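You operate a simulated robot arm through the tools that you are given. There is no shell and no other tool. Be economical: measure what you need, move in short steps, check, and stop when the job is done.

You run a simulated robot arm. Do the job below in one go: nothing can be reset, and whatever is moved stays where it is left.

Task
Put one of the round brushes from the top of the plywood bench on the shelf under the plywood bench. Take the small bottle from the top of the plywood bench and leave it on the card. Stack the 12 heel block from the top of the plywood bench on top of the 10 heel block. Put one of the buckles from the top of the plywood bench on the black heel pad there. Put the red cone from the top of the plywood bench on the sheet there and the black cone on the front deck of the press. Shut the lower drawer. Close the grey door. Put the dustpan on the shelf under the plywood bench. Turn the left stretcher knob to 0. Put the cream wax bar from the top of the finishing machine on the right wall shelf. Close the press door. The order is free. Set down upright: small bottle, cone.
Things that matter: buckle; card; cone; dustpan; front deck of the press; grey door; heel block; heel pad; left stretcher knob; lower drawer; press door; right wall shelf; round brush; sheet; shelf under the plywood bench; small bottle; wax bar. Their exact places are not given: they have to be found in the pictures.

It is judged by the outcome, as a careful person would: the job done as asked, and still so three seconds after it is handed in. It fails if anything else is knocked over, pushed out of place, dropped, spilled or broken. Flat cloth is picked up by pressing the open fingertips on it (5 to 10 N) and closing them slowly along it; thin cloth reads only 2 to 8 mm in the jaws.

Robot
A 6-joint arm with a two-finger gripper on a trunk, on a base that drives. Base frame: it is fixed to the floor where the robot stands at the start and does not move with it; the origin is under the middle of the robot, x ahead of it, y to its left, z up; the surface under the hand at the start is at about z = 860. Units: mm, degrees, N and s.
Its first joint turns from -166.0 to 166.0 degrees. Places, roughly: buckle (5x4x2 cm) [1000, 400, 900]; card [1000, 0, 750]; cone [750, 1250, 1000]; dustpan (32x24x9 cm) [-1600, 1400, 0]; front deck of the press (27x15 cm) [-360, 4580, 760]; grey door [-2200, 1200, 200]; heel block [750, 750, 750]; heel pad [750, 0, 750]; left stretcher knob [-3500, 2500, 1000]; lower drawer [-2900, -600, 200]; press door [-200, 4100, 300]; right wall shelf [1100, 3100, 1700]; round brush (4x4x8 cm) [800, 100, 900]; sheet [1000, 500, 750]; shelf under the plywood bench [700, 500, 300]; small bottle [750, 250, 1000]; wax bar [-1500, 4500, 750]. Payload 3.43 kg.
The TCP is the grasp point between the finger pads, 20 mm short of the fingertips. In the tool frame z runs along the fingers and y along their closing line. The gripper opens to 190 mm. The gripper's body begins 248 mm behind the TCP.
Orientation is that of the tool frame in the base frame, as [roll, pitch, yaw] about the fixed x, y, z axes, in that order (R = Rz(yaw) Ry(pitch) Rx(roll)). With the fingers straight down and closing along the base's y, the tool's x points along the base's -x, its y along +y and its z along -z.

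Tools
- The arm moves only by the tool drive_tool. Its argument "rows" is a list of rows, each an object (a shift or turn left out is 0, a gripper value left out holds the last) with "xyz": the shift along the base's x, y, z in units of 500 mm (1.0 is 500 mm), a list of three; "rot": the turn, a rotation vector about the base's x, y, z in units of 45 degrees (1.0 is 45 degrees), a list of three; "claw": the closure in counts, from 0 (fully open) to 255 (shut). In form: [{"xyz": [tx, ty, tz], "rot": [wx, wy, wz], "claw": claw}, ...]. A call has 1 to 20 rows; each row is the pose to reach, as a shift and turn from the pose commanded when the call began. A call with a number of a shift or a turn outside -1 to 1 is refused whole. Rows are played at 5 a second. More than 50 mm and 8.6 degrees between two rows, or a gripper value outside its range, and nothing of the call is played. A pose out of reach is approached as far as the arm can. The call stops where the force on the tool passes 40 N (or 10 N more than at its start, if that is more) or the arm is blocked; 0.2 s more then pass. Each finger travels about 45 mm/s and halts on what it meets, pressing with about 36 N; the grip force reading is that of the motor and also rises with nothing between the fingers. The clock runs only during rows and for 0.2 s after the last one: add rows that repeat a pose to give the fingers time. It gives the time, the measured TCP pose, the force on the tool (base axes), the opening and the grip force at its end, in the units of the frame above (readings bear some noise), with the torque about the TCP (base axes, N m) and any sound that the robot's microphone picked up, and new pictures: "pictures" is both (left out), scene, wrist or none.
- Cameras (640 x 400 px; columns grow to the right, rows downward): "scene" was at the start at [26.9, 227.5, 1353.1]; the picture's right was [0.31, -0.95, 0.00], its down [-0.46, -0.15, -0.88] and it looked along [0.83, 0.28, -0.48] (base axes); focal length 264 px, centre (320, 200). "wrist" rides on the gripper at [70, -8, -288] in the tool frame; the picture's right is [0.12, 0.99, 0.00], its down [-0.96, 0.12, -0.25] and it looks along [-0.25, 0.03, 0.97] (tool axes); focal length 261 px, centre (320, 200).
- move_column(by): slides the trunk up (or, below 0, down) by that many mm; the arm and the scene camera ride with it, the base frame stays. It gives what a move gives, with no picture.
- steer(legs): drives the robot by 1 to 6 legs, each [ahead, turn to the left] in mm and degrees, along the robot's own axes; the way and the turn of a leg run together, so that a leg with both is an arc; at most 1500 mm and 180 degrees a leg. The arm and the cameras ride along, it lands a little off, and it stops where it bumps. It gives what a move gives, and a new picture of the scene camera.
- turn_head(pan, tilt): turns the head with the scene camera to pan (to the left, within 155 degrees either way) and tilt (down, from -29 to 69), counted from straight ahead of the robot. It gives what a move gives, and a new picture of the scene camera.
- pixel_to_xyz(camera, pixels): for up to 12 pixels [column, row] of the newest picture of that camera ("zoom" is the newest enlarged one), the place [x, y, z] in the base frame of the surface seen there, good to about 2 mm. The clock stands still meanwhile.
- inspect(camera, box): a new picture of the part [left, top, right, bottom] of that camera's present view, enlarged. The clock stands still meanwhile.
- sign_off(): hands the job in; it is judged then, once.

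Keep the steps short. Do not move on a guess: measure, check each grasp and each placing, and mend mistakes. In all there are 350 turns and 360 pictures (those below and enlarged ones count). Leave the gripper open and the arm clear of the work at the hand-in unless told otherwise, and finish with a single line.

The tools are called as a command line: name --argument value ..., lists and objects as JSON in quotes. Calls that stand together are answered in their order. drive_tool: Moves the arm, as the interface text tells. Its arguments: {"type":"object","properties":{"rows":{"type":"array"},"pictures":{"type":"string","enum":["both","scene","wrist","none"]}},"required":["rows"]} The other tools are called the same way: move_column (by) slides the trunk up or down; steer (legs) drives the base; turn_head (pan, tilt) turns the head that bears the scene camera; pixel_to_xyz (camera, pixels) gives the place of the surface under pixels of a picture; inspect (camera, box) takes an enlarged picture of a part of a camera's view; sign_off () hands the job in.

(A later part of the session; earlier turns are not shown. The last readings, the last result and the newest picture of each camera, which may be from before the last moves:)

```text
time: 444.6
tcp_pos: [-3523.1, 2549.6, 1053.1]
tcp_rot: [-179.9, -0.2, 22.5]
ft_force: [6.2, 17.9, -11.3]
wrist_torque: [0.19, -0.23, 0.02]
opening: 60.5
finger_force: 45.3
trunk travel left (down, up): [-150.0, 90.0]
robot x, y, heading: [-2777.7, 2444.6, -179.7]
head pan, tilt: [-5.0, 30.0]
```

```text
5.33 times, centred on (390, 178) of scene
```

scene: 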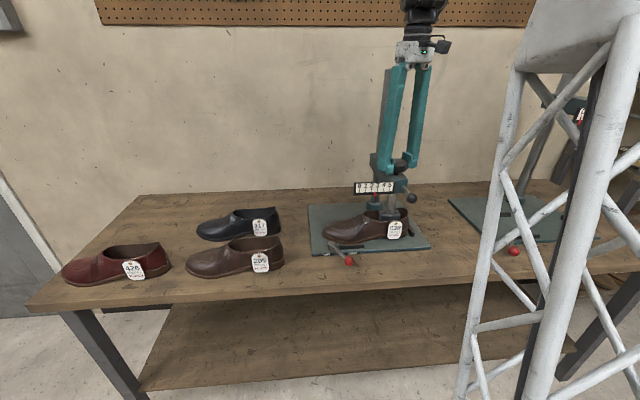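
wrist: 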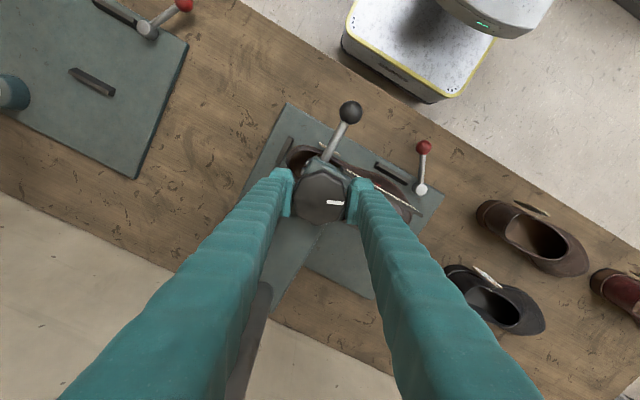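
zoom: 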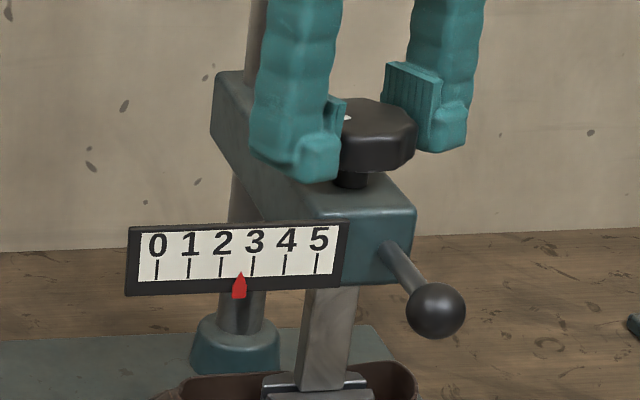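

Turning counter-clockwise moved the pointer 3 → 2.55 (about 53° per unit). Continuing.

drive_tool --rows '[{"xyz": [0.001, 0.002, 0], "rot": [0, 0, 0.14]}, {"xyz": [0.001, 0.002, 0], "rot": [0, 0, 0.28]}, {"xyz": [0.001, 0.002, 0], "rot": [0, 0, 0.42]}, {"xyz": [0.001, 0.002, 0], "rot": [0, 0, 0.56]}, {"xyz": [0.001, 0.002, 0], "rot": [0, 0, 0.7]}, {"xyz": [0.001, 0.002, 0], "rot": [0, 0, 0.85]}, {"xyz": [0.001, 0.002, 0], "rot": [0, 0, 1.0]}, {"xyz": [0.001, 0.002, 0], "rot": [0, 0, 1.0]}]' --pictures "scene"

inspect --camera "scene" --box '[340, 140, 440, 215]'

```text
time: 446.4
tcp_pos: [-3523.6, 2548.9, 1053.0]
tcp_rot: [-179.8, 0.0, 67.6]
ft_force: [-27.0, 26.7, 11.4]
wrist_torque: [0.27, 0.38, -0.02]
opening: 60.7
finger_force: 45.3
trunk travel left (down, up): [-150.0, 90.0]
robot x, y, heading: [-2781.9, 2444.8, -179.9]
head pan, tilt: [-5.0, 30.0]
```

scene: 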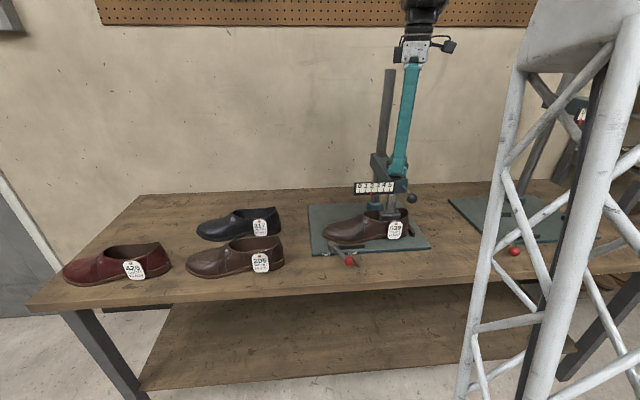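

```text
5.33 times, centred on (390, 178) of scene
```

zoom: 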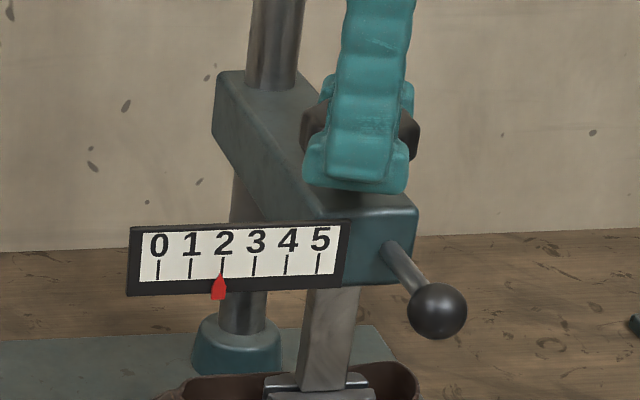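

Side load has built up, so I'll open, recentre on the knob axis (−3524.5, 2546.5) and grip again.

drive_tool --rows '[{"claw": 160}, {"claw": 140}, {"xyz": [0, 0, 0]}, {"xyz": [0, 0, 0]}, {"xyz": [0, 0, 0]}]' --pictures "wrist"

inspect --camera "wrist" --box '[260, 140, 380, 240]'

```text
time: 447.6
tcp_pos: [-3523.1, 2546.9, 1053.2]
tcp_rot: [-179.9, -0.2, 67.4]
ft_force: [0.4, 0.1, -0.7]
wrist_torque: [-0.01, 0.02, 0.02]
opening: 85.8
finger_force: 0.2
trunk travel left (down, up): [-150.0, 90.0]
robot x, y, heading: [-2780.5, 2447.6, -179.6]
head pan, tilt: [-5.0, 30.0]
```

wrist: 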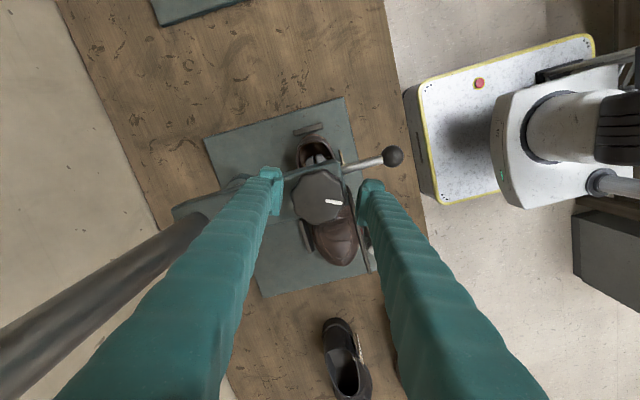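

```text
4.00 times, centred on (320, 190) of wrist
```

zoom: 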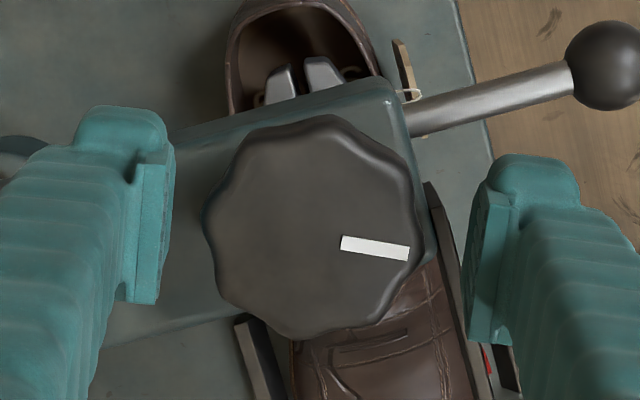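

Centred. Gripping again and turning another 45°.

drive_tool --rows '[{"claw": 200}, {"claw": 255}, {"xyz": [0, 0, 0]}, {"xyz": [0, 0, 0]}, {"xyz": [0, 0, 0]}, {"rot": [0, 0, 0.12]}, {"rot": [0, 0, 0.26]}, {"rot": [0, 0, 0.4]}, {"rot": [0, 0, 0.54]}, {"rot": [0, 0, 0.68]}, {"rot": [0, 0, 0.82]}, {"rot": [0, 0, 0.96]}, {"rot": [0, 0, 0.96]}]' --pictures "scene"

inspect --camera "scene" --box '[340, 140, 440, 215]'

```text
time: 449.5
tcp_pos: [-3524.6, 2548.4, 1052.5]
tcp_rot: [-179.8, -0.3, 87.4]
ft_force: [-7.5, 2.0, -2.6]
wrist_torque: [1.06, 0.24, -0.03]
opening: 59.7
finger_force: 44.8
trunk travel left (down, up): [-150.0, 90.0]
robot x, y, heading: [-2775.0, 2447.4, -179.8]
head pan, tilt: [-5.0, 30.0]
stopped in row 9: the force on the tool passed its limit at 40 N (the readings are from after the stop); the commanded pose is now the measured one
```

scene: 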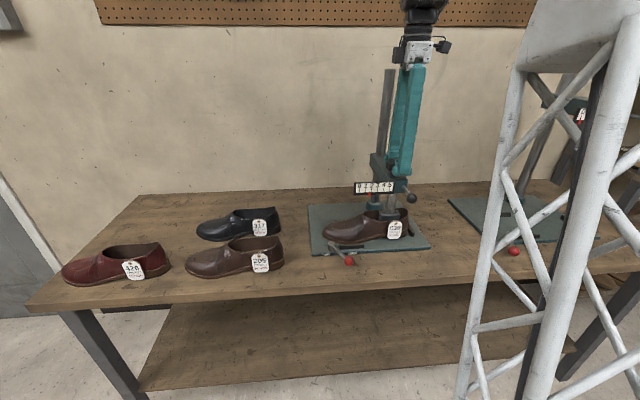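

```text
5.33 times, centred on (390, 178) of scene
```

zoom: 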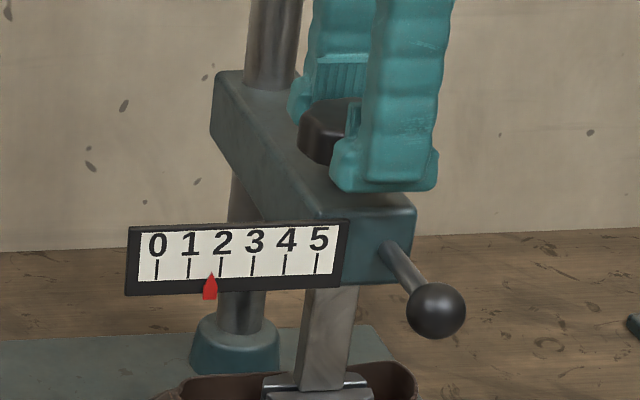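

Pointer 1.7. Continuing in smaller turns.

drive_tool --rows '[{"rot": [0, 0, 0.1]}, {"rot": [0, 0, 0.2]}, {"rot": [0, 0, 0.3]}, {"rot": [0, 0, 0.4]}, {"rot": [0, 0, 0.5]}, {"rot": [0, 0, 0.6]}, {"rot": [0, 0, 0.7]}, {"rot": [0, 0, 0.8]}]' --pictures "none"

drive_tool --rows '[{"rot": [0, 0, 0.1]}, {"rot": [0, 0, 0.2]}, {"rot": [0, 0, 0.3]}, {"rot": [0, 0, 0.4]}]' --pictures "scene"

inspect --camera "scene" --box '[340, 140, 440, 215]'

```text
time: 451.3
tcp_pos: [-3525.5, 2548.1, 1052.8]
tcp_rot: [-179.7, -0.3, 123.4]
ft_force: [-24.2, 4.6, -1.4]
wrist_torque: [0.06, 0.23, 0.0]
opening: 60.0
finger_force: 45.3
trunk travel left (down, up): [-150.0, 90.0]
robot x, y, heading: [-2777.8, 2444.2, -179.8]
head pan, tilt: [-5.0, 30.0]
```

```text
time: 452.3
tcp_pos: [-3525.5, 2547.1, 1052.8]
tcp_rot: [-179.8, -0.1, 141.5]
ft_force: [-26.7, 4.7, 8.0]
wrist_torque: [0.08, 0.47, -0.01]
opening: 59.8
finger_force: 44.3
trunk travel left (down, up): [-150.0, 90.0]
robot x, y, heading: [-2779.3, 2446.2, -179.9]
head pan, tilt: [-5.0, 30.0]
```

scene: 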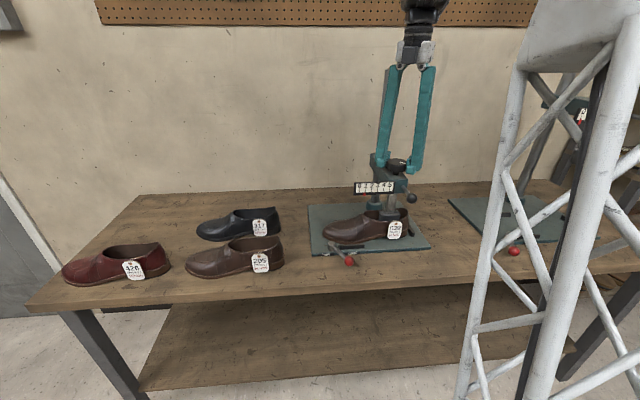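

```text
5.33 times, centred on (390, 178) of scene
```

zoom: 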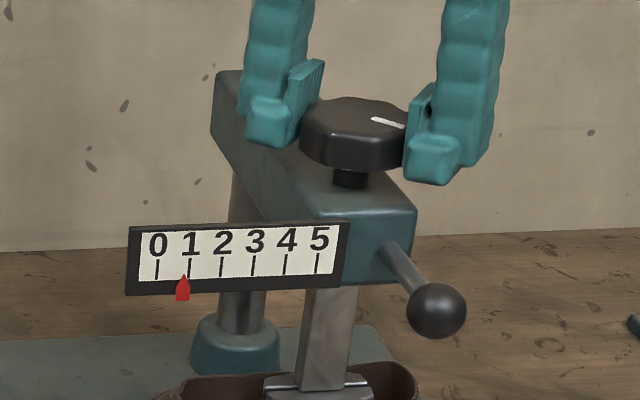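

Pointer 0.8 (64° per unit); about 50° more.

drive_tool --rows '[{"rot": [0, 0, 0.1]}, {"rot": [0, 0, 0.2]}, {"rot": [0, 0, 0.3]}, {"rot": [0, 0, 0.4]}, {"rot": [0, 0, 0.5]}, {"rot": [0, 0, 0.6]}, {"rot": [0, 0, 0.7]}, {"rot": [0, 0, 0.8]}, {"rot": [0, 0, 0.8]}]' --pictures "scene"

inspect --camera "scene" --box '[340, 140, 440, 215]'

```text
time: 454.3
tcp_pos: [-3523.7, 2547.5, 1052.2]
tcp_rot: [-179.9, -0.2, 163.9]
ft_force: [-21.2, -1.8, 3.9]
wrist_torque: [0.06, 0.25, -0.02]
opening: 60.0
finger_force: 45.3
out of reach, approached as far as the arm can: row 6, 7, 8, 9
trunk travel left (down, up): [-150.0, 90.0]
robot x, y, heading: [-2779.6, 2447.4, -179.8]
head pan, tilt: [-5.0, 30.0]
```

scene: 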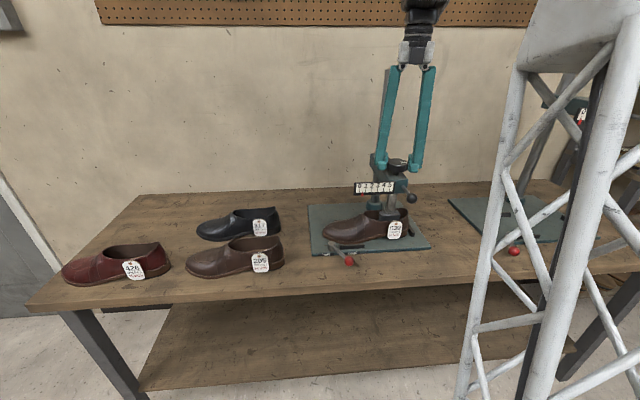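

```text
5.33 times, centred on (390, 178) of scene
```

zoom: 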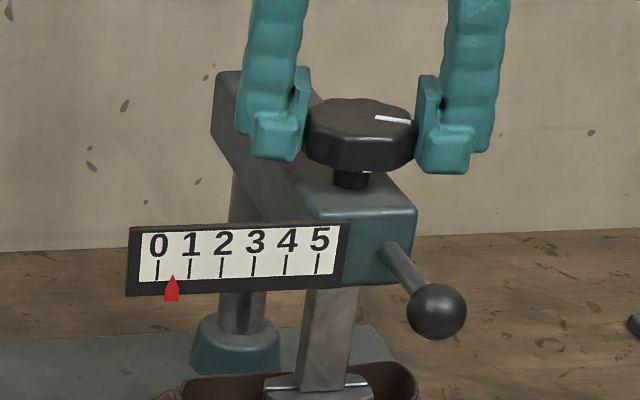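

Wrist limit; pointer 0.45. Opening, turning the tool back 45°, re-gripping.

drive_tool --rows '[{"claw": 160}, {"claw": 130}, {"xyz": [0, 0, 0]}, {"xyz": [0, 0, 0]}, {"rot": [0, 0, -0.15]}, {"rot": [0, 0, -0.32]}, {"rot": [0, 0, -0.49]}, {"rot": [0, 0, -0.66]}, {"rot": [0, 0, -0.83]}, {"rot": [0, 0, -1.0]}, {"rot": [0, 0, -1.0]}]' --pictures "wrist"

pixel_to_xyz --camera "wrist" --pixels '[[320, 197], [305, 197], [335, 197], [320, 182], [320, 212]]'

```text
time: 456.7
tcp_pos: [-3523.7, 2547.8, 1053.5]
tcp_rot: [-179.9, -0.2, 118.8]
ft_force: [-0.6, 0.2, 0.3]
wrist_torque: [0.01, 0.04, -0.02]
opening: 93.3
finger_force: 0.0
trunk travel left (down, up): [-150.0, 90.0]
robot x, y, heading: [-2781.0, 2445.6, -179.9]
head pan, tilt: [-5.0, 30.0]
```

wrist: 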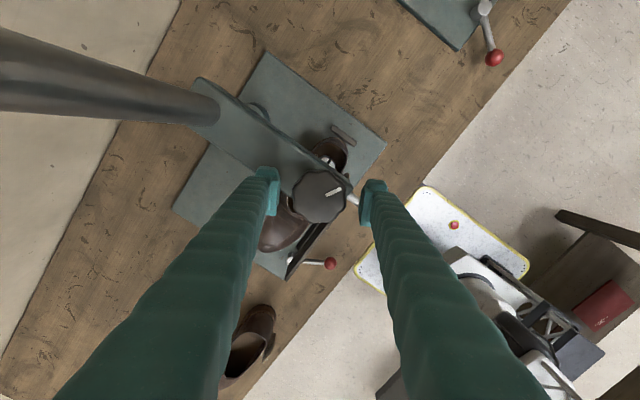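

```text
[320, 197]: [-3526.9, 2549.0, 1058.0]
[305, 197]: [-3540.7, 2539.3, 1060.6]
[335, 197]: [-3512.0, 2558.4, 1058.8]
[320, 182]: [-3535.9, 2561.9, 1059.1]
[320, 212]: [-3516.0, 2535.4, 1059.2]
```

drive_tool --rows '[{"claw": 200}, {"claw": 255}, {"xyz": [0, 0, 0]}, {"xyz": [0, 0, 0]}, {"xyz": [0, 0, 0]}, {"rot": [0, 0, 0.1]}, {"rot": [0, 0, 0.2]}, {"rot": [0, 0, 0.3]}, {"rot": [0, 0, 0.4]}, {"rot": [0, 0, 0.5]}, {"rot": [0, 0, 0.56]}, {"rot": [0, 0, 0.56]}]' --pictures "scene"

inspect --camera "scene" --box '[350, 160, 410, 205]'

```text
time: 459.3
tcp_pos: [-3525.5, 2546.9, 1053.8]
tcp_rot: [-179.8, -0.3, 144.1]
ft_force: [-18.2, -5.3, 11.8]
wrist_torque: [-0.02, 0.12, 0.01]
opening: 59.7
finger_force: 44.9
trunk travel left (down, up): [-150.0, 90.0]
robot x, y, heading: [-2782.4, 2444.1, -179.9]
head pan, tilt: [-5.0, 30.0]
```

scene: 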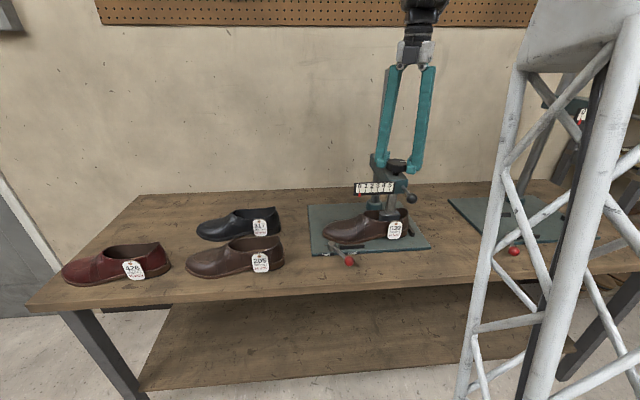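

```text
8.89 times, centred on (380, 182) of scene
```

zoom: 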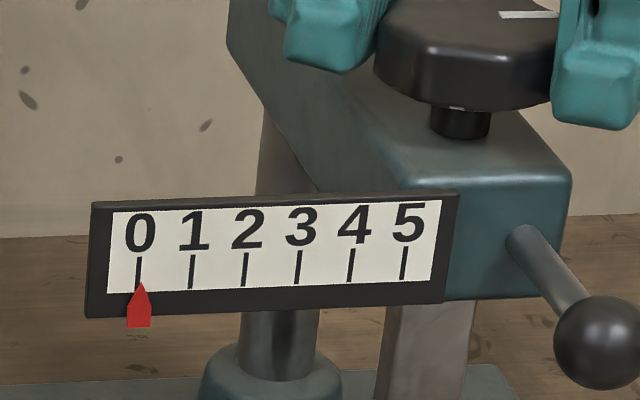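

Pointer is within 0.04 of 0. A last 2.5° trim.

drive_tool --rows '[{"rot": [0, 0, 0.03]}, {"rot": [0, 0, 0.06]}, {"rot": [0, 0, 0.06]}]' --pictures "scene"

inspect --camera "scene" --box '[350, 165, 390, 205]'

```text
time: 460.1
tcp_pos: [-3524.6, 2547.9, 1052.7]
tcp_rot: [-179.8, -0.3, 146.8]
ft_force: [-23.0, -2.7, 14.0]
wrist_torque: [0.01, 0.3, -0.01]
opening: 59.8
finger_force: 45.2
trunk travel left (down, up): [-150.0, 90.0]
robot x, y, heading: [-2783.2, 2444.1, -179.7]
head pan, tilt: [-5.0, 30.0]
```

scene: 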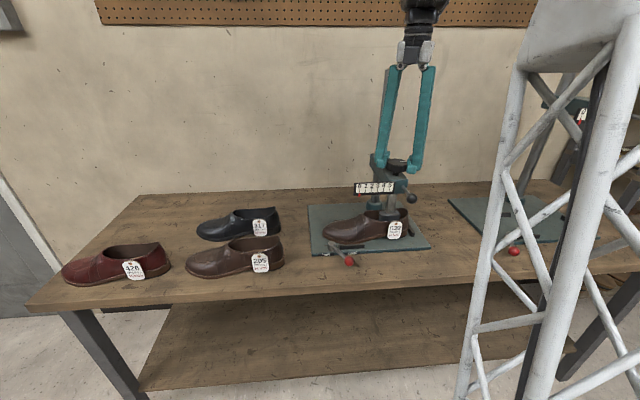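

```text
10.00 times, centred on (370, 185) of scene
```

zoom: 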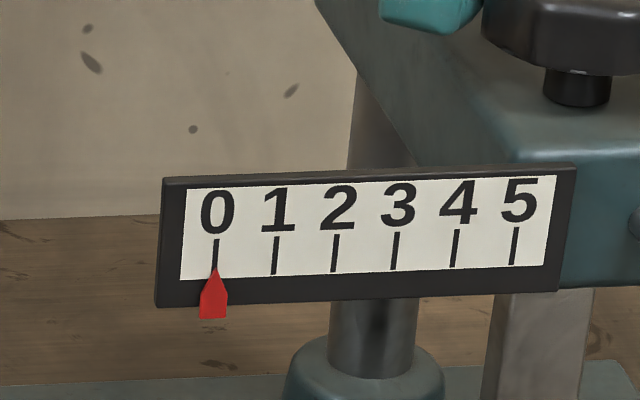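

Exactly at 0. Releasing carefully and rising straight up, then checking the pointer.

drive_tool --rows '[{"claw": 165}, {"claw": 145}, {"xyz": [0, 0, 0]}, {"xyz": [0, 0, 0]}, {"xyz": [0, 0, 0.08]}, {"xyz": [0, 0, 0.17]}, {"xyz": [0, 0, 0.26]}, {"xyz": [0, 0, 0.35]}, {"xyz": [0.06, 0, 0.4]}, {"xyz": [0.14, 0, 0.4]}, {"xyz": [0.22, 0, 0.4]}, {"xyz": [0.3, 0, 0.4]}, {"xyz": [0.38, 0, 0.4]}, {"xyz": [0.46, 0, 0.4]}, {"xyz": [0.54, 0, 0.4]}]' --pictures "scene"

inspect --camera "scene" --box '[300, 140, 420, 270]'

```text
time: 463.3
tcp_pos: [-3254.8, 2548.3, 1253.8]
tcp_rot: [-179.9, -0.1, 146.7]
ft_force: [0.2, -0.2, -0.4]
wrist_torque: [-0.03, -0.21, 0.01]
opening: 81.8
finger_force: 0.1
trunk travel left (down, up): [-150.0, 90.0]
robot x, y, heading: [-2782.1, 2446.0, -180.0]
head pan, tilt: [-5.0, 30.0]
```

scene: 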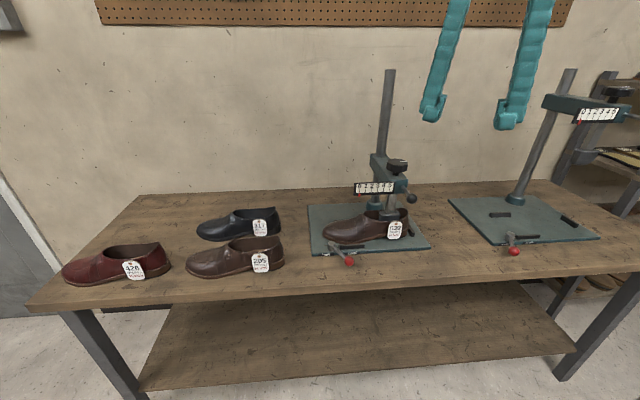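

```text
3.08 times, centred on (360, 205) of scene
```

zoom: 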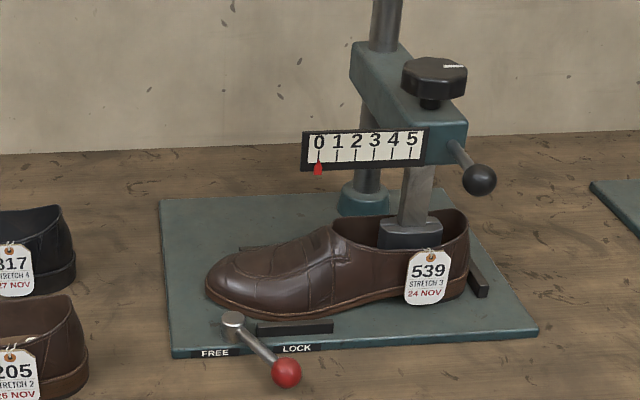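

The left stretcher now reads 0. Unwinding the wrist, then driving round to the dustpan's handle side.

drive_tool --rows '[{"rot": [0, 0, -0.18]}, {"rot": [0, 0, -0.36]}, {"rot": [0, 0, -0.54]}, {"rot": [0, 0, -0.72]}, {"rot": [0, 0, -0.9]}, {"rot": [0, 0, -1]}]' --pictures "none"

drive_tool --rows '[{"rot": [0, 0, -0.18]}, {"rot": [0, 0, -0.36]}, {"rot": [0, 0, -0.54]}, {"rot": [0, 0, -0.72]}, {"rot": [0, 0, -0.9]}, {"rot": [0, 0, -1]}]' --pictures "none"

drive_tool --rows '[{"rot": [0, 0, -0.18]}, {"rot": [0, 0, -0.36]}, {"rot": [0, 0, -0.54]}, {"rot": [0, 0, -0.72]}, {"rot": [0, 0, -0.9]}, {"rot": [0, 0, -1]}]' --pictures "none"

steer --legs '[[0, 90], [850, 0], [850, 0], [0, 90], [1150, 0], [1150, 0]]'

```text
time: 464.7
tcp_pos: [-3254.4, 2547.1, 1252.8]
tcp_rot: [-179.7, -0.1, 101.7]
ft_force: [-0.9, 0.2, 0.0]
wrist_torque: [0.01, -0.02, -0.02]
opening: 82.0
finger_force: 0.1
trunk travel left (down, up): [-150.0, 90.0]
robot x, y, heading: [-2780.2, 2447.0, -179.6]
head pan, tilt: [-5.0, 30.0]
```

```text
time: 466.1
tcp_pos: [-3252.7, 2548.6, 1252.9]
tcp_rot: [-179.7, -0.2, 56.7]
ft_force: [-0.6, 0.7, -0.2]
wrist_torque: [-0.03, 0.0, -0.02]
opening: 81.9
finger_force: 0.0
trunk travel left (down, up): [-150.0, 90.0]
robot x, y, heading: [-2778.4, 2446.0, -179.6]
head pan, tilt: [-5.0, 30.0]
```

```text
time: 467.5
tcp_pos: [-3255.1, 2549.3, 1252.7]
tcp_rot: [-179.7, -0.2, 11.7]
ft_force: [0.1, 0.3, -0.6]
wrist_torque: [0.0, -0.02, -0.02]
opening: 81.9
finger_force: 0.0
trunk travel left (down, up): [-150.0, 90.0]
robot x, y, heading: [-2779.9, 2445.9, -179.8]
head pan, tilt: [-5.0, 30.0]
```

```text
time: 495.1
tcp_pos: [-46.9, 565.9, 1252.2]
tcp_rot: [-179.8, -0.2, -170.4]
ft_force: [0.5, -0.3, -0.7]
wrist_torque: [-0.01, -0.01, 0.02]
opening: 81.9
finger_force: 0.1
trunk travel left (down, up): [-150.0, 90.0]
robot x, y, heading: [-513.8, 689.4, -2.2]
head pan, tilt: [-5.0, 30.0]
```

scene: 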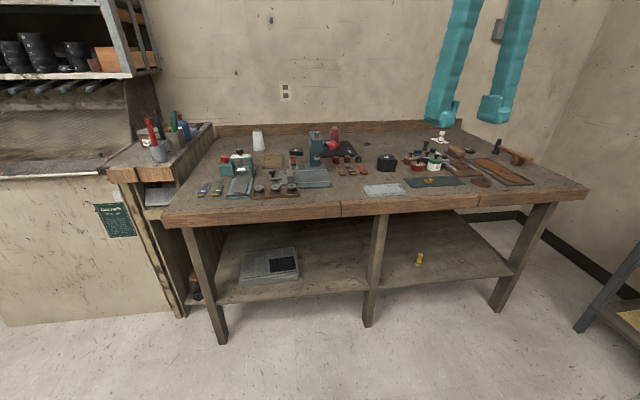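

Bench items all in place. Turning to face the dustpan from its handle side.

steer --legs '[[0, 92], [640, 0], [0, 90]]'

move_column --by -150

turn_head --pan 0 --tilt 45

```text
time: 506.9
tcp_pos: [-989.6, 1428.3, 1253.1]
tcp_rot: [-179.8, -0.2, 12.6]
ft_force: [0.3, 0.2, -0.1]
wrist_torque: [-0.03, -0.04, 0.01]
opening: 81.9
finger_force: 0.0
trunk travel left (down, up): [-150.0, 90.0]
robot x, y, heading: [-514.6, 1333.5, -179.2]
head pan, tilt: [-5.0, 30.0]
```

scene: 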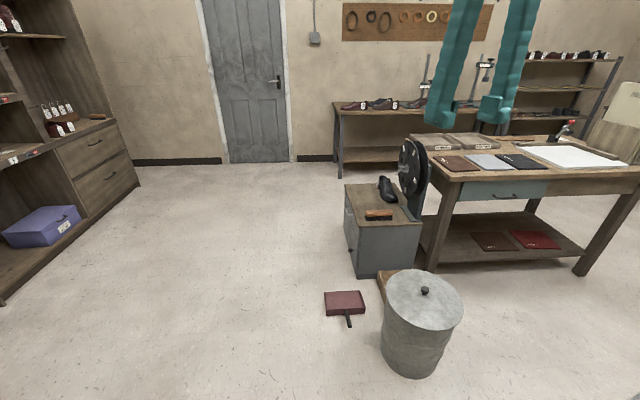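

```text
time: 508.6
tcp_pos: [-988.6, 1429.4, 1102.3]
tcp_rot: [-179.8, -0.2, 12.5]
ft_force: [-0.1, 0.1, -0.7]
wrist_torque: [-0.02, 0.03, -0.01]
opening: 81.9
finger_force: 0.1
trunk travel left (down, up): [0.0, 240.0]
robot x, y, heading: [-514.8, 1333.4, -179.1]
head pan, tilt: [-5.0, 30.0]
```

```text
time: 509.4
tcp_pos: [-989.8, 1428.2, 1102.2]
tcp_rot: [-179.7, -0.2, 12.6]
ft_force: [0.5, 0.4, -0.5]
wrist_torque: [0.0, 0.01, 0.0]
opening: 82.0
finger_force: 0.1
trunk travel left (down, up): [0.0, 240.0]
robot x, y, heading: [-515.8, 1334.6, -179.2]
head pan, tilt: [0.0, 45.0]
```

scene: 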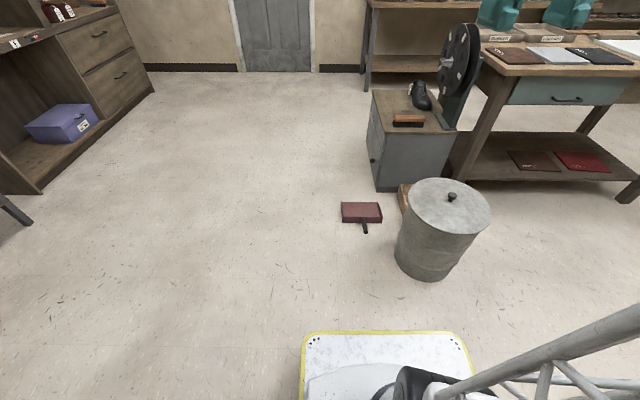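

inspect --camera "scene" --box '[325, 190, 405, 245]'

pixel_to_xyz --camera "scene" --pixels '[[365, 226], [365, 231], [364, 222], [345, 220], [380, 220], [343, 205], [378, 204], [360, 212], [400, 240], [360, 219]]'

```text
7.27 times, centred on (365, 218) of scene
```

zoom: 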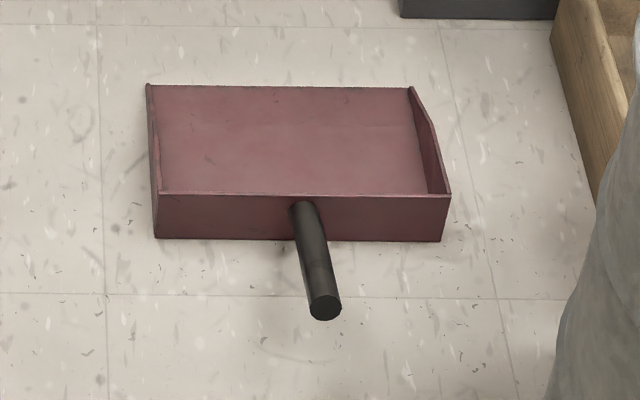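

```text
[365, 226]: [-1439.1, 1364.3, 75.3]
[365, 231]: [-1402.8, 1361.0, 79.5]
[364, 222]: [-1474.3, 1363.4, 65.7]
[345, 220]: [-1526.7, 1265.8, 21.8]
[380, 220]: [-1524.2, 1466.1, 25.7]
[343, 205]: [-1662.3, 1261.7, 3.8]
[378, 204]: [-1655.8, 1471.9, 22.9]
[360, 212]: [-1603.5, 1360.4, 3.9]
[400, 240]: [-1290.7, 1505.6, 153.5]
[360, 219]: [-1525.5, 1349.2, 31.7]
```

Handle runs along x at y≈1363, z 55–78. Straightening yaw, then tilting toward it and lowering in stages to test reach.

drive_tool --rows '[{"xyz": [-0.05, -0.02, -0.05], "rot": [0, 0, -0.1]}, {"xyz": [-0.1, -0.05, -0.1], "rot": [0, 0, -0.2]}, {"xyz": [-0.15, -0.09, -0.15], "rot": [0, 0, -0.28]}, {"xyz": [-0.2, -0.13, -0.2], "rot": [0, 0, -0.28]}]' --pictures "none"

drive_tool --rows '[{"xyz": [-0.05, 0, -0.07], "rot": [0, 0.15, 0]}, {"xyz": [-0.1, 0, -0.14], "rot": [0, 0.3, 0]}, {"xyz": [-0.15, 0, -0.21], "rot": [0, 0.45, 0]}, {"xyz": [-0.2, 0, -0.28], "rot": [0, 0.6, 0]}, {"xyz": [-0.25, 0, -0.35], "rot": [0, 0.75, 0]}, {"xyz": [-0.3, 0, -0.42], "rot": [0, 0.9, 0]}, {"xyz": [-0.35, 0, -0.49], "rot": [0, 1, 0]}, {"xyz": [-0.4, 0, -0.56], "rot": [0, 1, 0]}, {"xyz": [-0.44, 0, -0.64], "rot": [0, 1, 0]}, {"xyz": [-0.48, 0, -0.72], "rot": [0, 1, 0]}, {"xyz": [-0.5, 0, -0.8], "rot": [0, 1, 0]}, {"xyz": [-0.5, 0, -0.8], "rot": [0, 1, 0]}]' --pictures "scene"

```text
time: 510.4
tcp_pos: [-1090.5, 1365.0, 1003.0]
tcp_rot: [-179.8, -0.2, -0.1]
ft_force: [0.3, 0.4, 0.9]
wrist_torque: [-0.03, 0.14, 0.04]
opening: 82.0
finger_force: 0.1
trunk travel left (down, up): [0.0, 240.0]
robot x, y, heading: [-515.9, 1329.1, -178.8]
head pan, tilt: [0.0, 45.0]
```

```text
time: 513.2
tcp_pos: [-1322.3, 1322.5, 589.6]
tcp_rot: [-174.0, 41.5, 19.2]
ft_force: [0.1, -0.2, 0.3]
wrist_torque: [-0.04, 0.03, -0.01]
opening: 81.9
finger_force: 0.2
out of reach, approached as far as the arm can: row 9, 11, 12
trunk travel left (down, up): [0.0, 240.0]
robot x, y, heading: [-513.1, 1331.9, -178.9]
head pan, tilt: [0.0, 45.0]
stopped in row 12: the arm was blocked; the commanded pose is now the measured one
```

scene: 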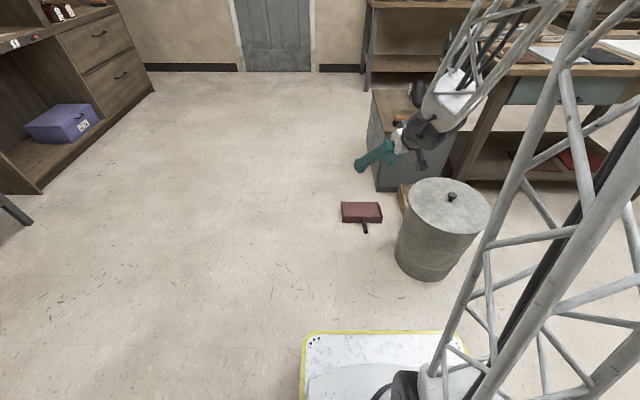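

Tilting 45° is blocked at that depth. Backing up and squaring the tool for a milder 25° tilt.

drive_tool --rows '[{"xyz": [0.02, 0, 0.08]}, {"xyz": [0.04, 0, 0.16]}, {"xyz": [0.06, 0.02, 0.24], "rot": [0, 0, -0.14]}, {"xyz": [0.08, 0.05, 0.32], "rot": [0, 0, -0.28]}, {"xyz": [0.1, 0.08, 0.4], "rot": [0, 0, -0.427]}, {"xyz": [0.1, 0.08, 0.44], "rot": [0, 0, -0.427]}]' --pictures "none"

drive_tool --rows '[{"rot": [0, -0.15, 0]}, {"rot": [0, -0.3, 0]}, {"rot": [0, -0.37, 0]}, {"rot": [0, -0.37, 0]}]' --pictures "none"

```text
time: 514.8
tcp_pos: [-1264.8, 1299.1, 800.9]
tcp_rot: [-179.9, 40.2, 4.4]
ft_force: [-0.1, -0.1, -0.7]
wrist_torque: [0.03, -0.01, 0.01]
opening: 82.1
finger_force: 0.1
trunk travel left (down, up): [0.0, 240.0]
robot x, y, heading: [-516.3, 1330.8, -179.3]
head pan, tilt: [0.0, 45.0]
stopped in row 6: the arm was blocked; the commanded pose is now the measured one
```

```text
time: 515.8
tcp_pos: [-1264.7, 1299.9, 802.0]
tcp_rot: [178.7, 23.4, 3.6]
ft_force: [-0.2, -0.3, -0.6]
wrist_torque: [0.0, 0.02, -0.01]
opening: 82.0
finger_force: 0.0
trunk travel left (down, up): [0.0, 240.0]
robot x, y, heading: [-514.0, 1334.1, -179.1]
head pan, tilt: [0.0, 45.0]
```

drive_tool --rows '[{"xyz": [-0.03, 0.02, -0.08], "rot": [0, 0, -0.08]}, {"xyz": [-0.06, 0.04, -0.16], "rot": [0, 0, -0.08]}, {"xyz": [-0.09, 0.07, -0.24], "rot": [0, 0, -0.08]}, {"xyz": [-0.12, 0.1, -0.32], "rot": [0, 0, -0.08]}, {"xyz": [-0.15, 0.126, -0.4], "rot": [0, 0, -0.08]}, {"xyz": [-0.18, 0.126, -0.48], "rot": [0, 0, -0.08]}, {"xyz": [-0.21, 0.126, -0.56], "rot": [0, 0, -0.08]}, {"xyz": [-0.24, 0.126, -0.64], "rot": [0, 0, -0.08]}, {"xyz": [-0.27, 0.126, -0.72], "rot": [0, 0, -0.08]}, {"xyz": [-0.27, 0.126, -0.8], "rot": [0, 0, -0.08]}, {"xyz": [-0.27, 0.126, -0.88], "rot": [0, 0, -0.08]}]' --pictures "both"

```text
time: 518.2
tcp_pos: [-1387.4, 1364.0, 355.5]
tcp_rot: [-178.9, 21.8, 6.4]
ft_force: [-1.0, -1.0, 1.2]
wrist_torque: [0.06, -0.13, -0.02]
opening: 81.9
finger_force: 0.1
trunk travel left (down, up): [0.0, 240.0]
robot x, y, heading: [-511.8, 1332.8, -179.1]
head pan, tilt: [0.0, 45.0]
```

scene: 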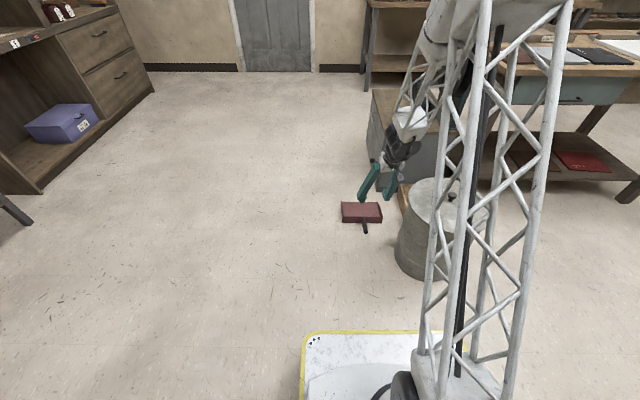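
wrist: 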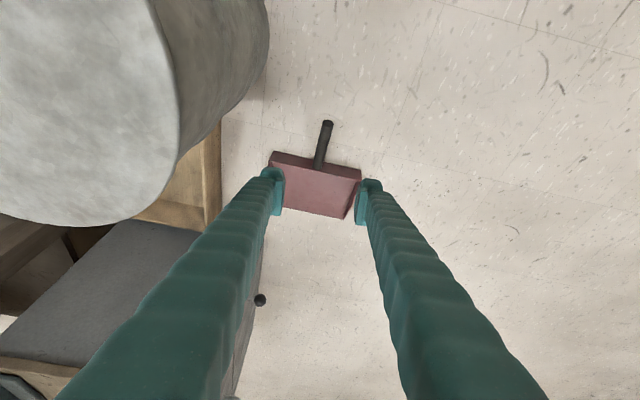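

Reach is fine at this tilt. Lowering onto the handle at (−1432, 1363, 74) in steps.

drive_tool --rows '[{"xyz": [-0.02, 0, -0.08], "rot": [0, 0, -0.05], "claw": 160}, {"xyz": [-0.04, 0, -0.16], "rot": [0, 0, -0.1]}, {"xyz": [-0.06, 0, -0.24], "rot": [0, 0, -0.14]}, {"xyz": [-0.08, 0, -0.32], "rot": [0, 0, -0.14]}, {"xyz": [-0.09, 0, -0.4], "rot": [0, 0, -0.14]}, {"xyz": [-0.09, 0, -0.44], "rot": [0, 0, -0.14]}, {"xyz": [-0.09, 0, -0.44], "rot": [0, 0, -0.14]}]' --pictures "both"

```text
time: 519.8
tcp_pos: [-1421.2, 1363.3, 155.9]
tcp_rot: [174.6, 19.1, -5.7]
ft_force: [-0.2, 1.0, 0.2]
wrist_torque: [0.0, 0.02, -0.01]
opening: 70.7
finger_force: 0.0
out of reach, approached as far as the arm can: row 2, 3, 4, 5, 6
trunk travel left (down, up): [0.0, 240.0]
robot x, y, heading: [-516.4, 1331.3, -179.3]
head pan, tilt: [0.0, 45.0]
```

scene: 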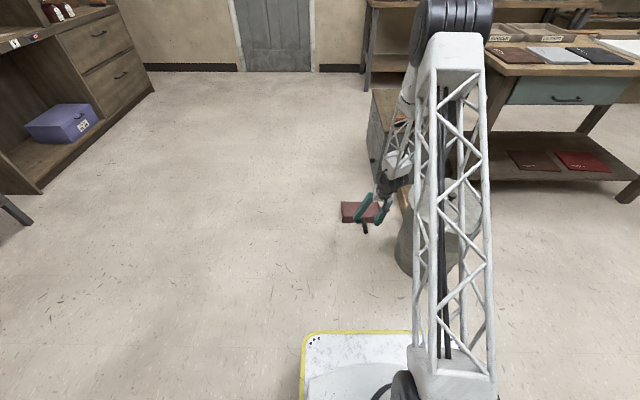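
wrist: 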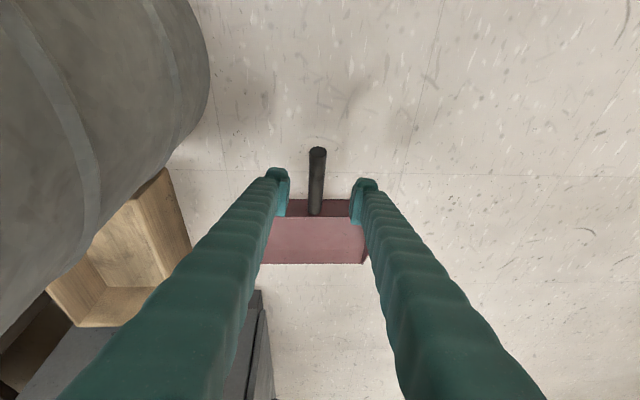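

Handle is between the fingers. Last 80 mm down.

drive_tool --rows '[{"xyz": [0, 0, -0.05], "rot": [0, -0.03, 0.03]}, {"xyz": [-0.01, 0, -0.1], "rot": [0, -0.06, 0.06]}, {"xyz": [-0.015, 0, -0.14], "rot": [0, -0.1, 0.1]}, {"xyz": [-0.02, 0, -0.16], "rot": [0, -0.1, 0.12]}, {"xyz": [-0.02, 0, -0.16], "rot": [0, -0.1, 0.12]}]' --pictures "wrist"

```text
time: 521.0
tcp_pos: [-1445.6, 1400.0, 59.2]
tcp_rot: [179.3, 19.7, 2.6]
ft_force: [0.4, -1.3, 0.2]
wrist_torque: [0.02, -0.02, -0.06]
opening: 71.4
finger_force: 0.5
out of reach, approached as far as the arm can: row 1, 2, 3, 4, 5
trunk travel left (down, up): [0.0, 240.0]
robot x, y, heading: [-514.3, 1329.9, -179.2]
head pan, tilt: [0.0, 45.0]
```

wrist: 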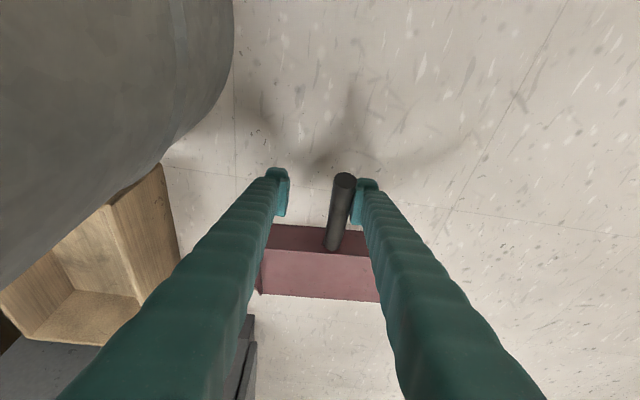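

drive_tool --rows '[{"xyz": [0, -0.03, 0.01]}, {"xyz": [0, -0.06, 0.02]}, {"xyz": [0, -0.072, 0.025]}, {"xyz": [0, -0.072, 0.025]}]' --pictures "wrist"

```text
time: 522.0
tcp_pos: [-1406.2, 1343.1, 60.9]
tcp_rot: [175.2, 14.7, 2.7]
ft_force: [-0.8, 1.6, 1.6]
wrist_torque: [0.11, 0.11, -0.03]
opening: 71.5
finger_force: 0.7
out of reach, approached as far as the arm can: row 1, 2, 3, 4
trunk travel left (down, up): [0.0, 240.0]
robot x, y, heading: [-514.7, 1332.7, -179.5]
head pan, tilt: [0.0, 45.0]
```

wrist: 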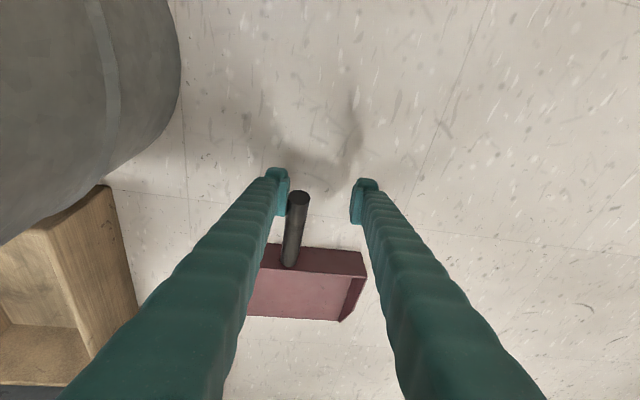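

At the edge of reach. Raising 150 mm, driving 150 mm closer, and re-lowering with the tool nearly upright.

drive_tool --rows '[{"xyz": [0, 0, 0.08]}, {"xyz": [0, 0, 0.16]}, {"xyz": [0, 0, 0.25]}, {"xyz": [0.06, 0, 0.32]}, {"xyz": [0.14, 0, 0.36]}, {"xyz": [0.22, 0, 0.4]}, {"xyz": [0.3, 0, 0.42]}]' --pictures "none"

steer --legs '[[150, 0]]'

```text
time: 523.6
tcp_pos: [-1302.4, 1323.0, 283.6]
tcp_rot: [177.5, 16.8, -0.7]
ft_force: [0.0, -0.2, 0.3]
wrist_torque: [0.0, 0.04, 0.02]
opening: 70.8
finger_force: 0.0
out of reach, approached as far as the arm can: row 1, 2, 6, 7
trunk travel left (down, up): [0.0, 240.0]
robot x, y, heading: [-516.8, 1336.2, -179.1]
head pan, tilt: [0.0, 45.0]
```

```text
time: 525.0
tcp_pos: [-1453.8, 1318.7, 285.0]
tcp_rot: [177.3, 16.8, -0.7]
ft_force: [0.1, 0.3, -0.2]
wrist_torque: [0.02, 0.01, 0.02]
opening: 70.8
finger_force: 0.1
trunk travel left (down, up): [0.0, 240.0]
robot x, y, heading: [-665.2, 1332.6, -178.7]
head pan, tilt: [0.0, 45.0]
```

scene: 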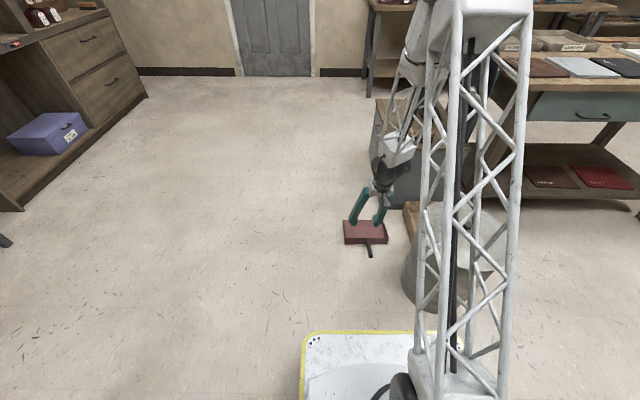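

That was the inner limit, so I should stand farther off, not closer. Backing 270 mm.

steer --legs '[[-270, 0]]'

drive_tool --rows '[{"xyz": [-0.08, 0.03, 0]}, {"xyz": [-0.16, 0.06, 0]}, {"xyz": [-0.24, 0.08, 0]}, {"xyz": [-0.32, 0.085, 0]}, {"xyz": [-0.4, 0.085, 0]}, {"xyz": [-0.46, 0.085, 0]}, {"xyz": [-0.48, 0.085, -0.08]}, {"xyz": [-0.48, 0.085, -0.16]}, {"xyz": [-0.48, 0.085, -0.22]}, {"xyz": [-0.48, 0.085, -0.22]}]' --pictures "wrist"

```text
time: 526.9
tcp_pos: [-1190.5, 1323.5, 284.8]
tcp_rot: [177.3, 16.9, -0.8]
ft_force: [0.2, -1.2, 0.2]
wrist_torque: [0.02, 0.02, 0.02]
opening: 71.0
finger_force: 0.0
trunk travel left (down, up): [0.0, 240.0]
robot x, y, heading: [-402.1, 1335.7, -179.0]
head pan, tilt: [0.0, 45.0]
```

scene: 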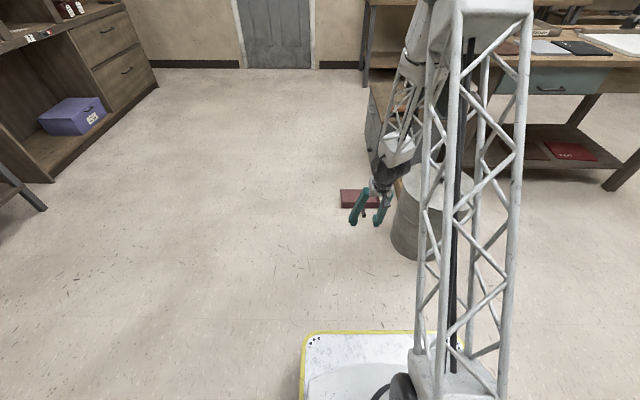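

```text
time: 529.0
tcp_pos: [-1431.8, 1364.9, 174.5]
tcp_rot: [177.4, 17.0, -0.7]
ft_force: [-0.8, -0.2, 0.1]
wrist_torque: [0.0, 0.02, 0.01]
opening: 70.7
finger_force: 0.1
trunk travel left (down, up): [0.0, 240.0]
robot x, y, heading: [-401.9, 1335.5, -179.0]
head pan, tilt: [0.0, 45.0]
```

wrist: 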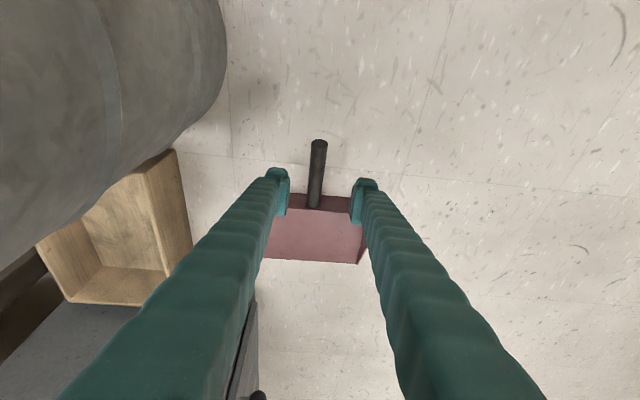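

In reach now. Tilting 18° more while still high, to help with the shelf later.

drive_tool --rows '[{"rot": [0, 0.1, 0]}, {"rot": [0, 0.2, 0]}, {"rot": [0, 0.3, 0]}, {"rot": [0, 0.4, 0]}, {"rot": [0, 0.4, 0]}]' --pictures "none"

```text
time: 530.2
tcp_pos: [-1432.1, 1366.7, 175.9]
tcp_rot: [177.0, 34.9, -0.9]
ft_force: [-0.3, -0.3, 0.4]
wrist_torque: [-0.03, 0.02, 0.01]
opening: 70.8
finger_force: 0.1
out of reach, approached as far as the arm can: row 1, 2, 3
trunk travel left (down, up): [0.0, 240.0]
robot x, y, heading: [-401.4, 1334.7, -179.1]
head pan, tilt: [0.0, 45.0]
```

drive_tool --rows '[{"xyz": [0, -0.004, -0.06]}, {"xyz": [0, -0.004, -0.12]}, {"xyz": [0, -0.004, -0.12]}]' --pictures "none"

```text
time: 531.0
tcp_pos: [-1430.9, 1364.1, 113.7]
tcp_rot: [177.1, 34.9, -0.9]
ft_force: [0.0, -0.2, -0.8]
wrist_torque: [-0.01, 0.0, 0.0]
opening: 70.7
finger_force: 0.0
trunk travel left (down, up): [0.0, 240.0]
robot x, y, heading: [-404.2, 1337.3, -179.2]
head pan, tilt: [0.0, 45.0]
```

drive_tool --rows '[{"xyz": [0, 0, -0.05]}, {"xyz": [0, 0, -0.086]}, {"xyz": [0, 0, -0.086]}, {"xyz": [0, 0, -0.086], "claw": 200}, {"xyz": [0, 0, -0.086], "claw": 255}, {"xyz": [0, 0, -0.086]}, {"xyz": [0, 0, -0.086]}, {"xyz": [0, 0, -0.086]}, {"xyz": [0, 0, -0.086]}, {"xyz": [0, 0, -0.086]}]' --pictures "wrist"

```text
time: 533.2
tcp_pos: [-1431.3, 1366.3, 71.5]
tcp_rot: [177.1, 34.9, -0.9]
ft_force: [-1.7, 1.1, 0.4]
wrist_torque: [0.04, 0.03, -0.06]
opening: 22.9
finger_force: 35.8
trunk travel left (down, up): [0.0, 240.0]
robot x, y, heading: [-402.9, 1334.9, -179.2]
head pan, tilt: [0.0, 45.0]
```

wrist: 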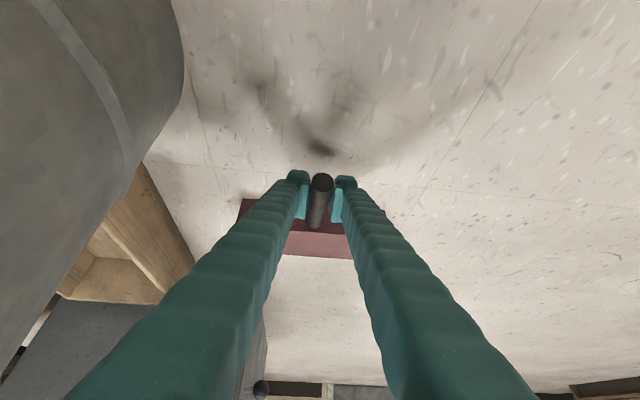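

Handle gripped (22.9 mm). Lifting slowly.

drive_tool --rows '[{"xyz": [0, 0, 0.01]}, {"xyz": [0, 0, 0.03]}, {"xyz": [0, 0, 0.06]}, {"xyz": [0, 0, 0.1]}, {"xyz": [0, 0, 0.15]}, {"xyz": [0, 0, 0.22]}, {"xyz": [0, 0, 0.3]}, {"xyz": [0, 0, 0.38]}, {"xyz": [0, 0, 0.46]}, {"xyz": [0, 0, 0.54]}, {"xyz": [0, 0, 0.62]}, {"xyz": [0, 0, 0.7]}]' --pictures "both"

```text
time: 535.9
tcp_pos: [-1429.4, 1365.8, 421.0]
tcp_rot: [177.1, 34.7, -0.8]
ft_force: [-0.2, 0.9, -5.6]
wrist_torque: [-0.02, -0.5, 0.02]
opening: 22.8
finger_force: 36.1
trunk travel left (down, up): [0.0, 240.0]
robot x, y, heading: [-400.9, 1334.1, -179.2]
head pan, tilt: [0.0, 45.0]
```

scene: 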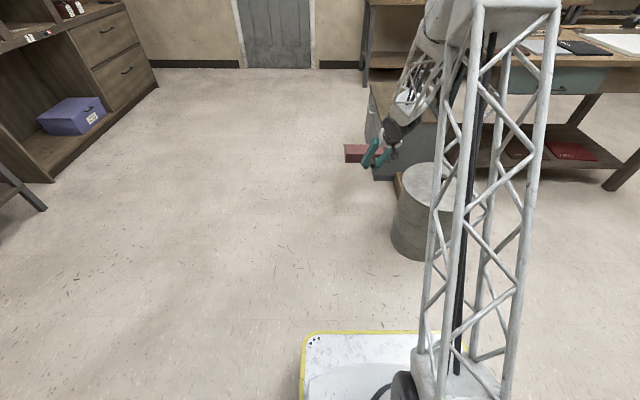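
wrist: 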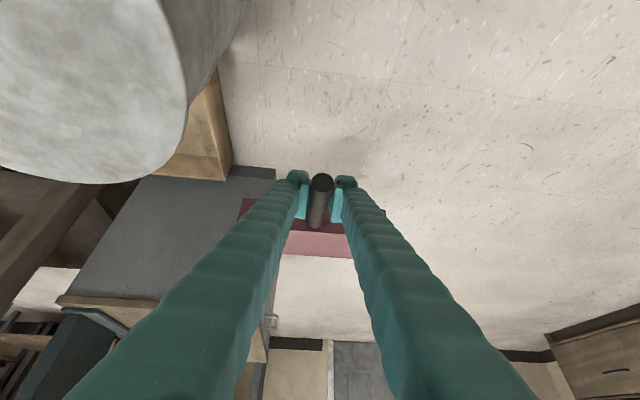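

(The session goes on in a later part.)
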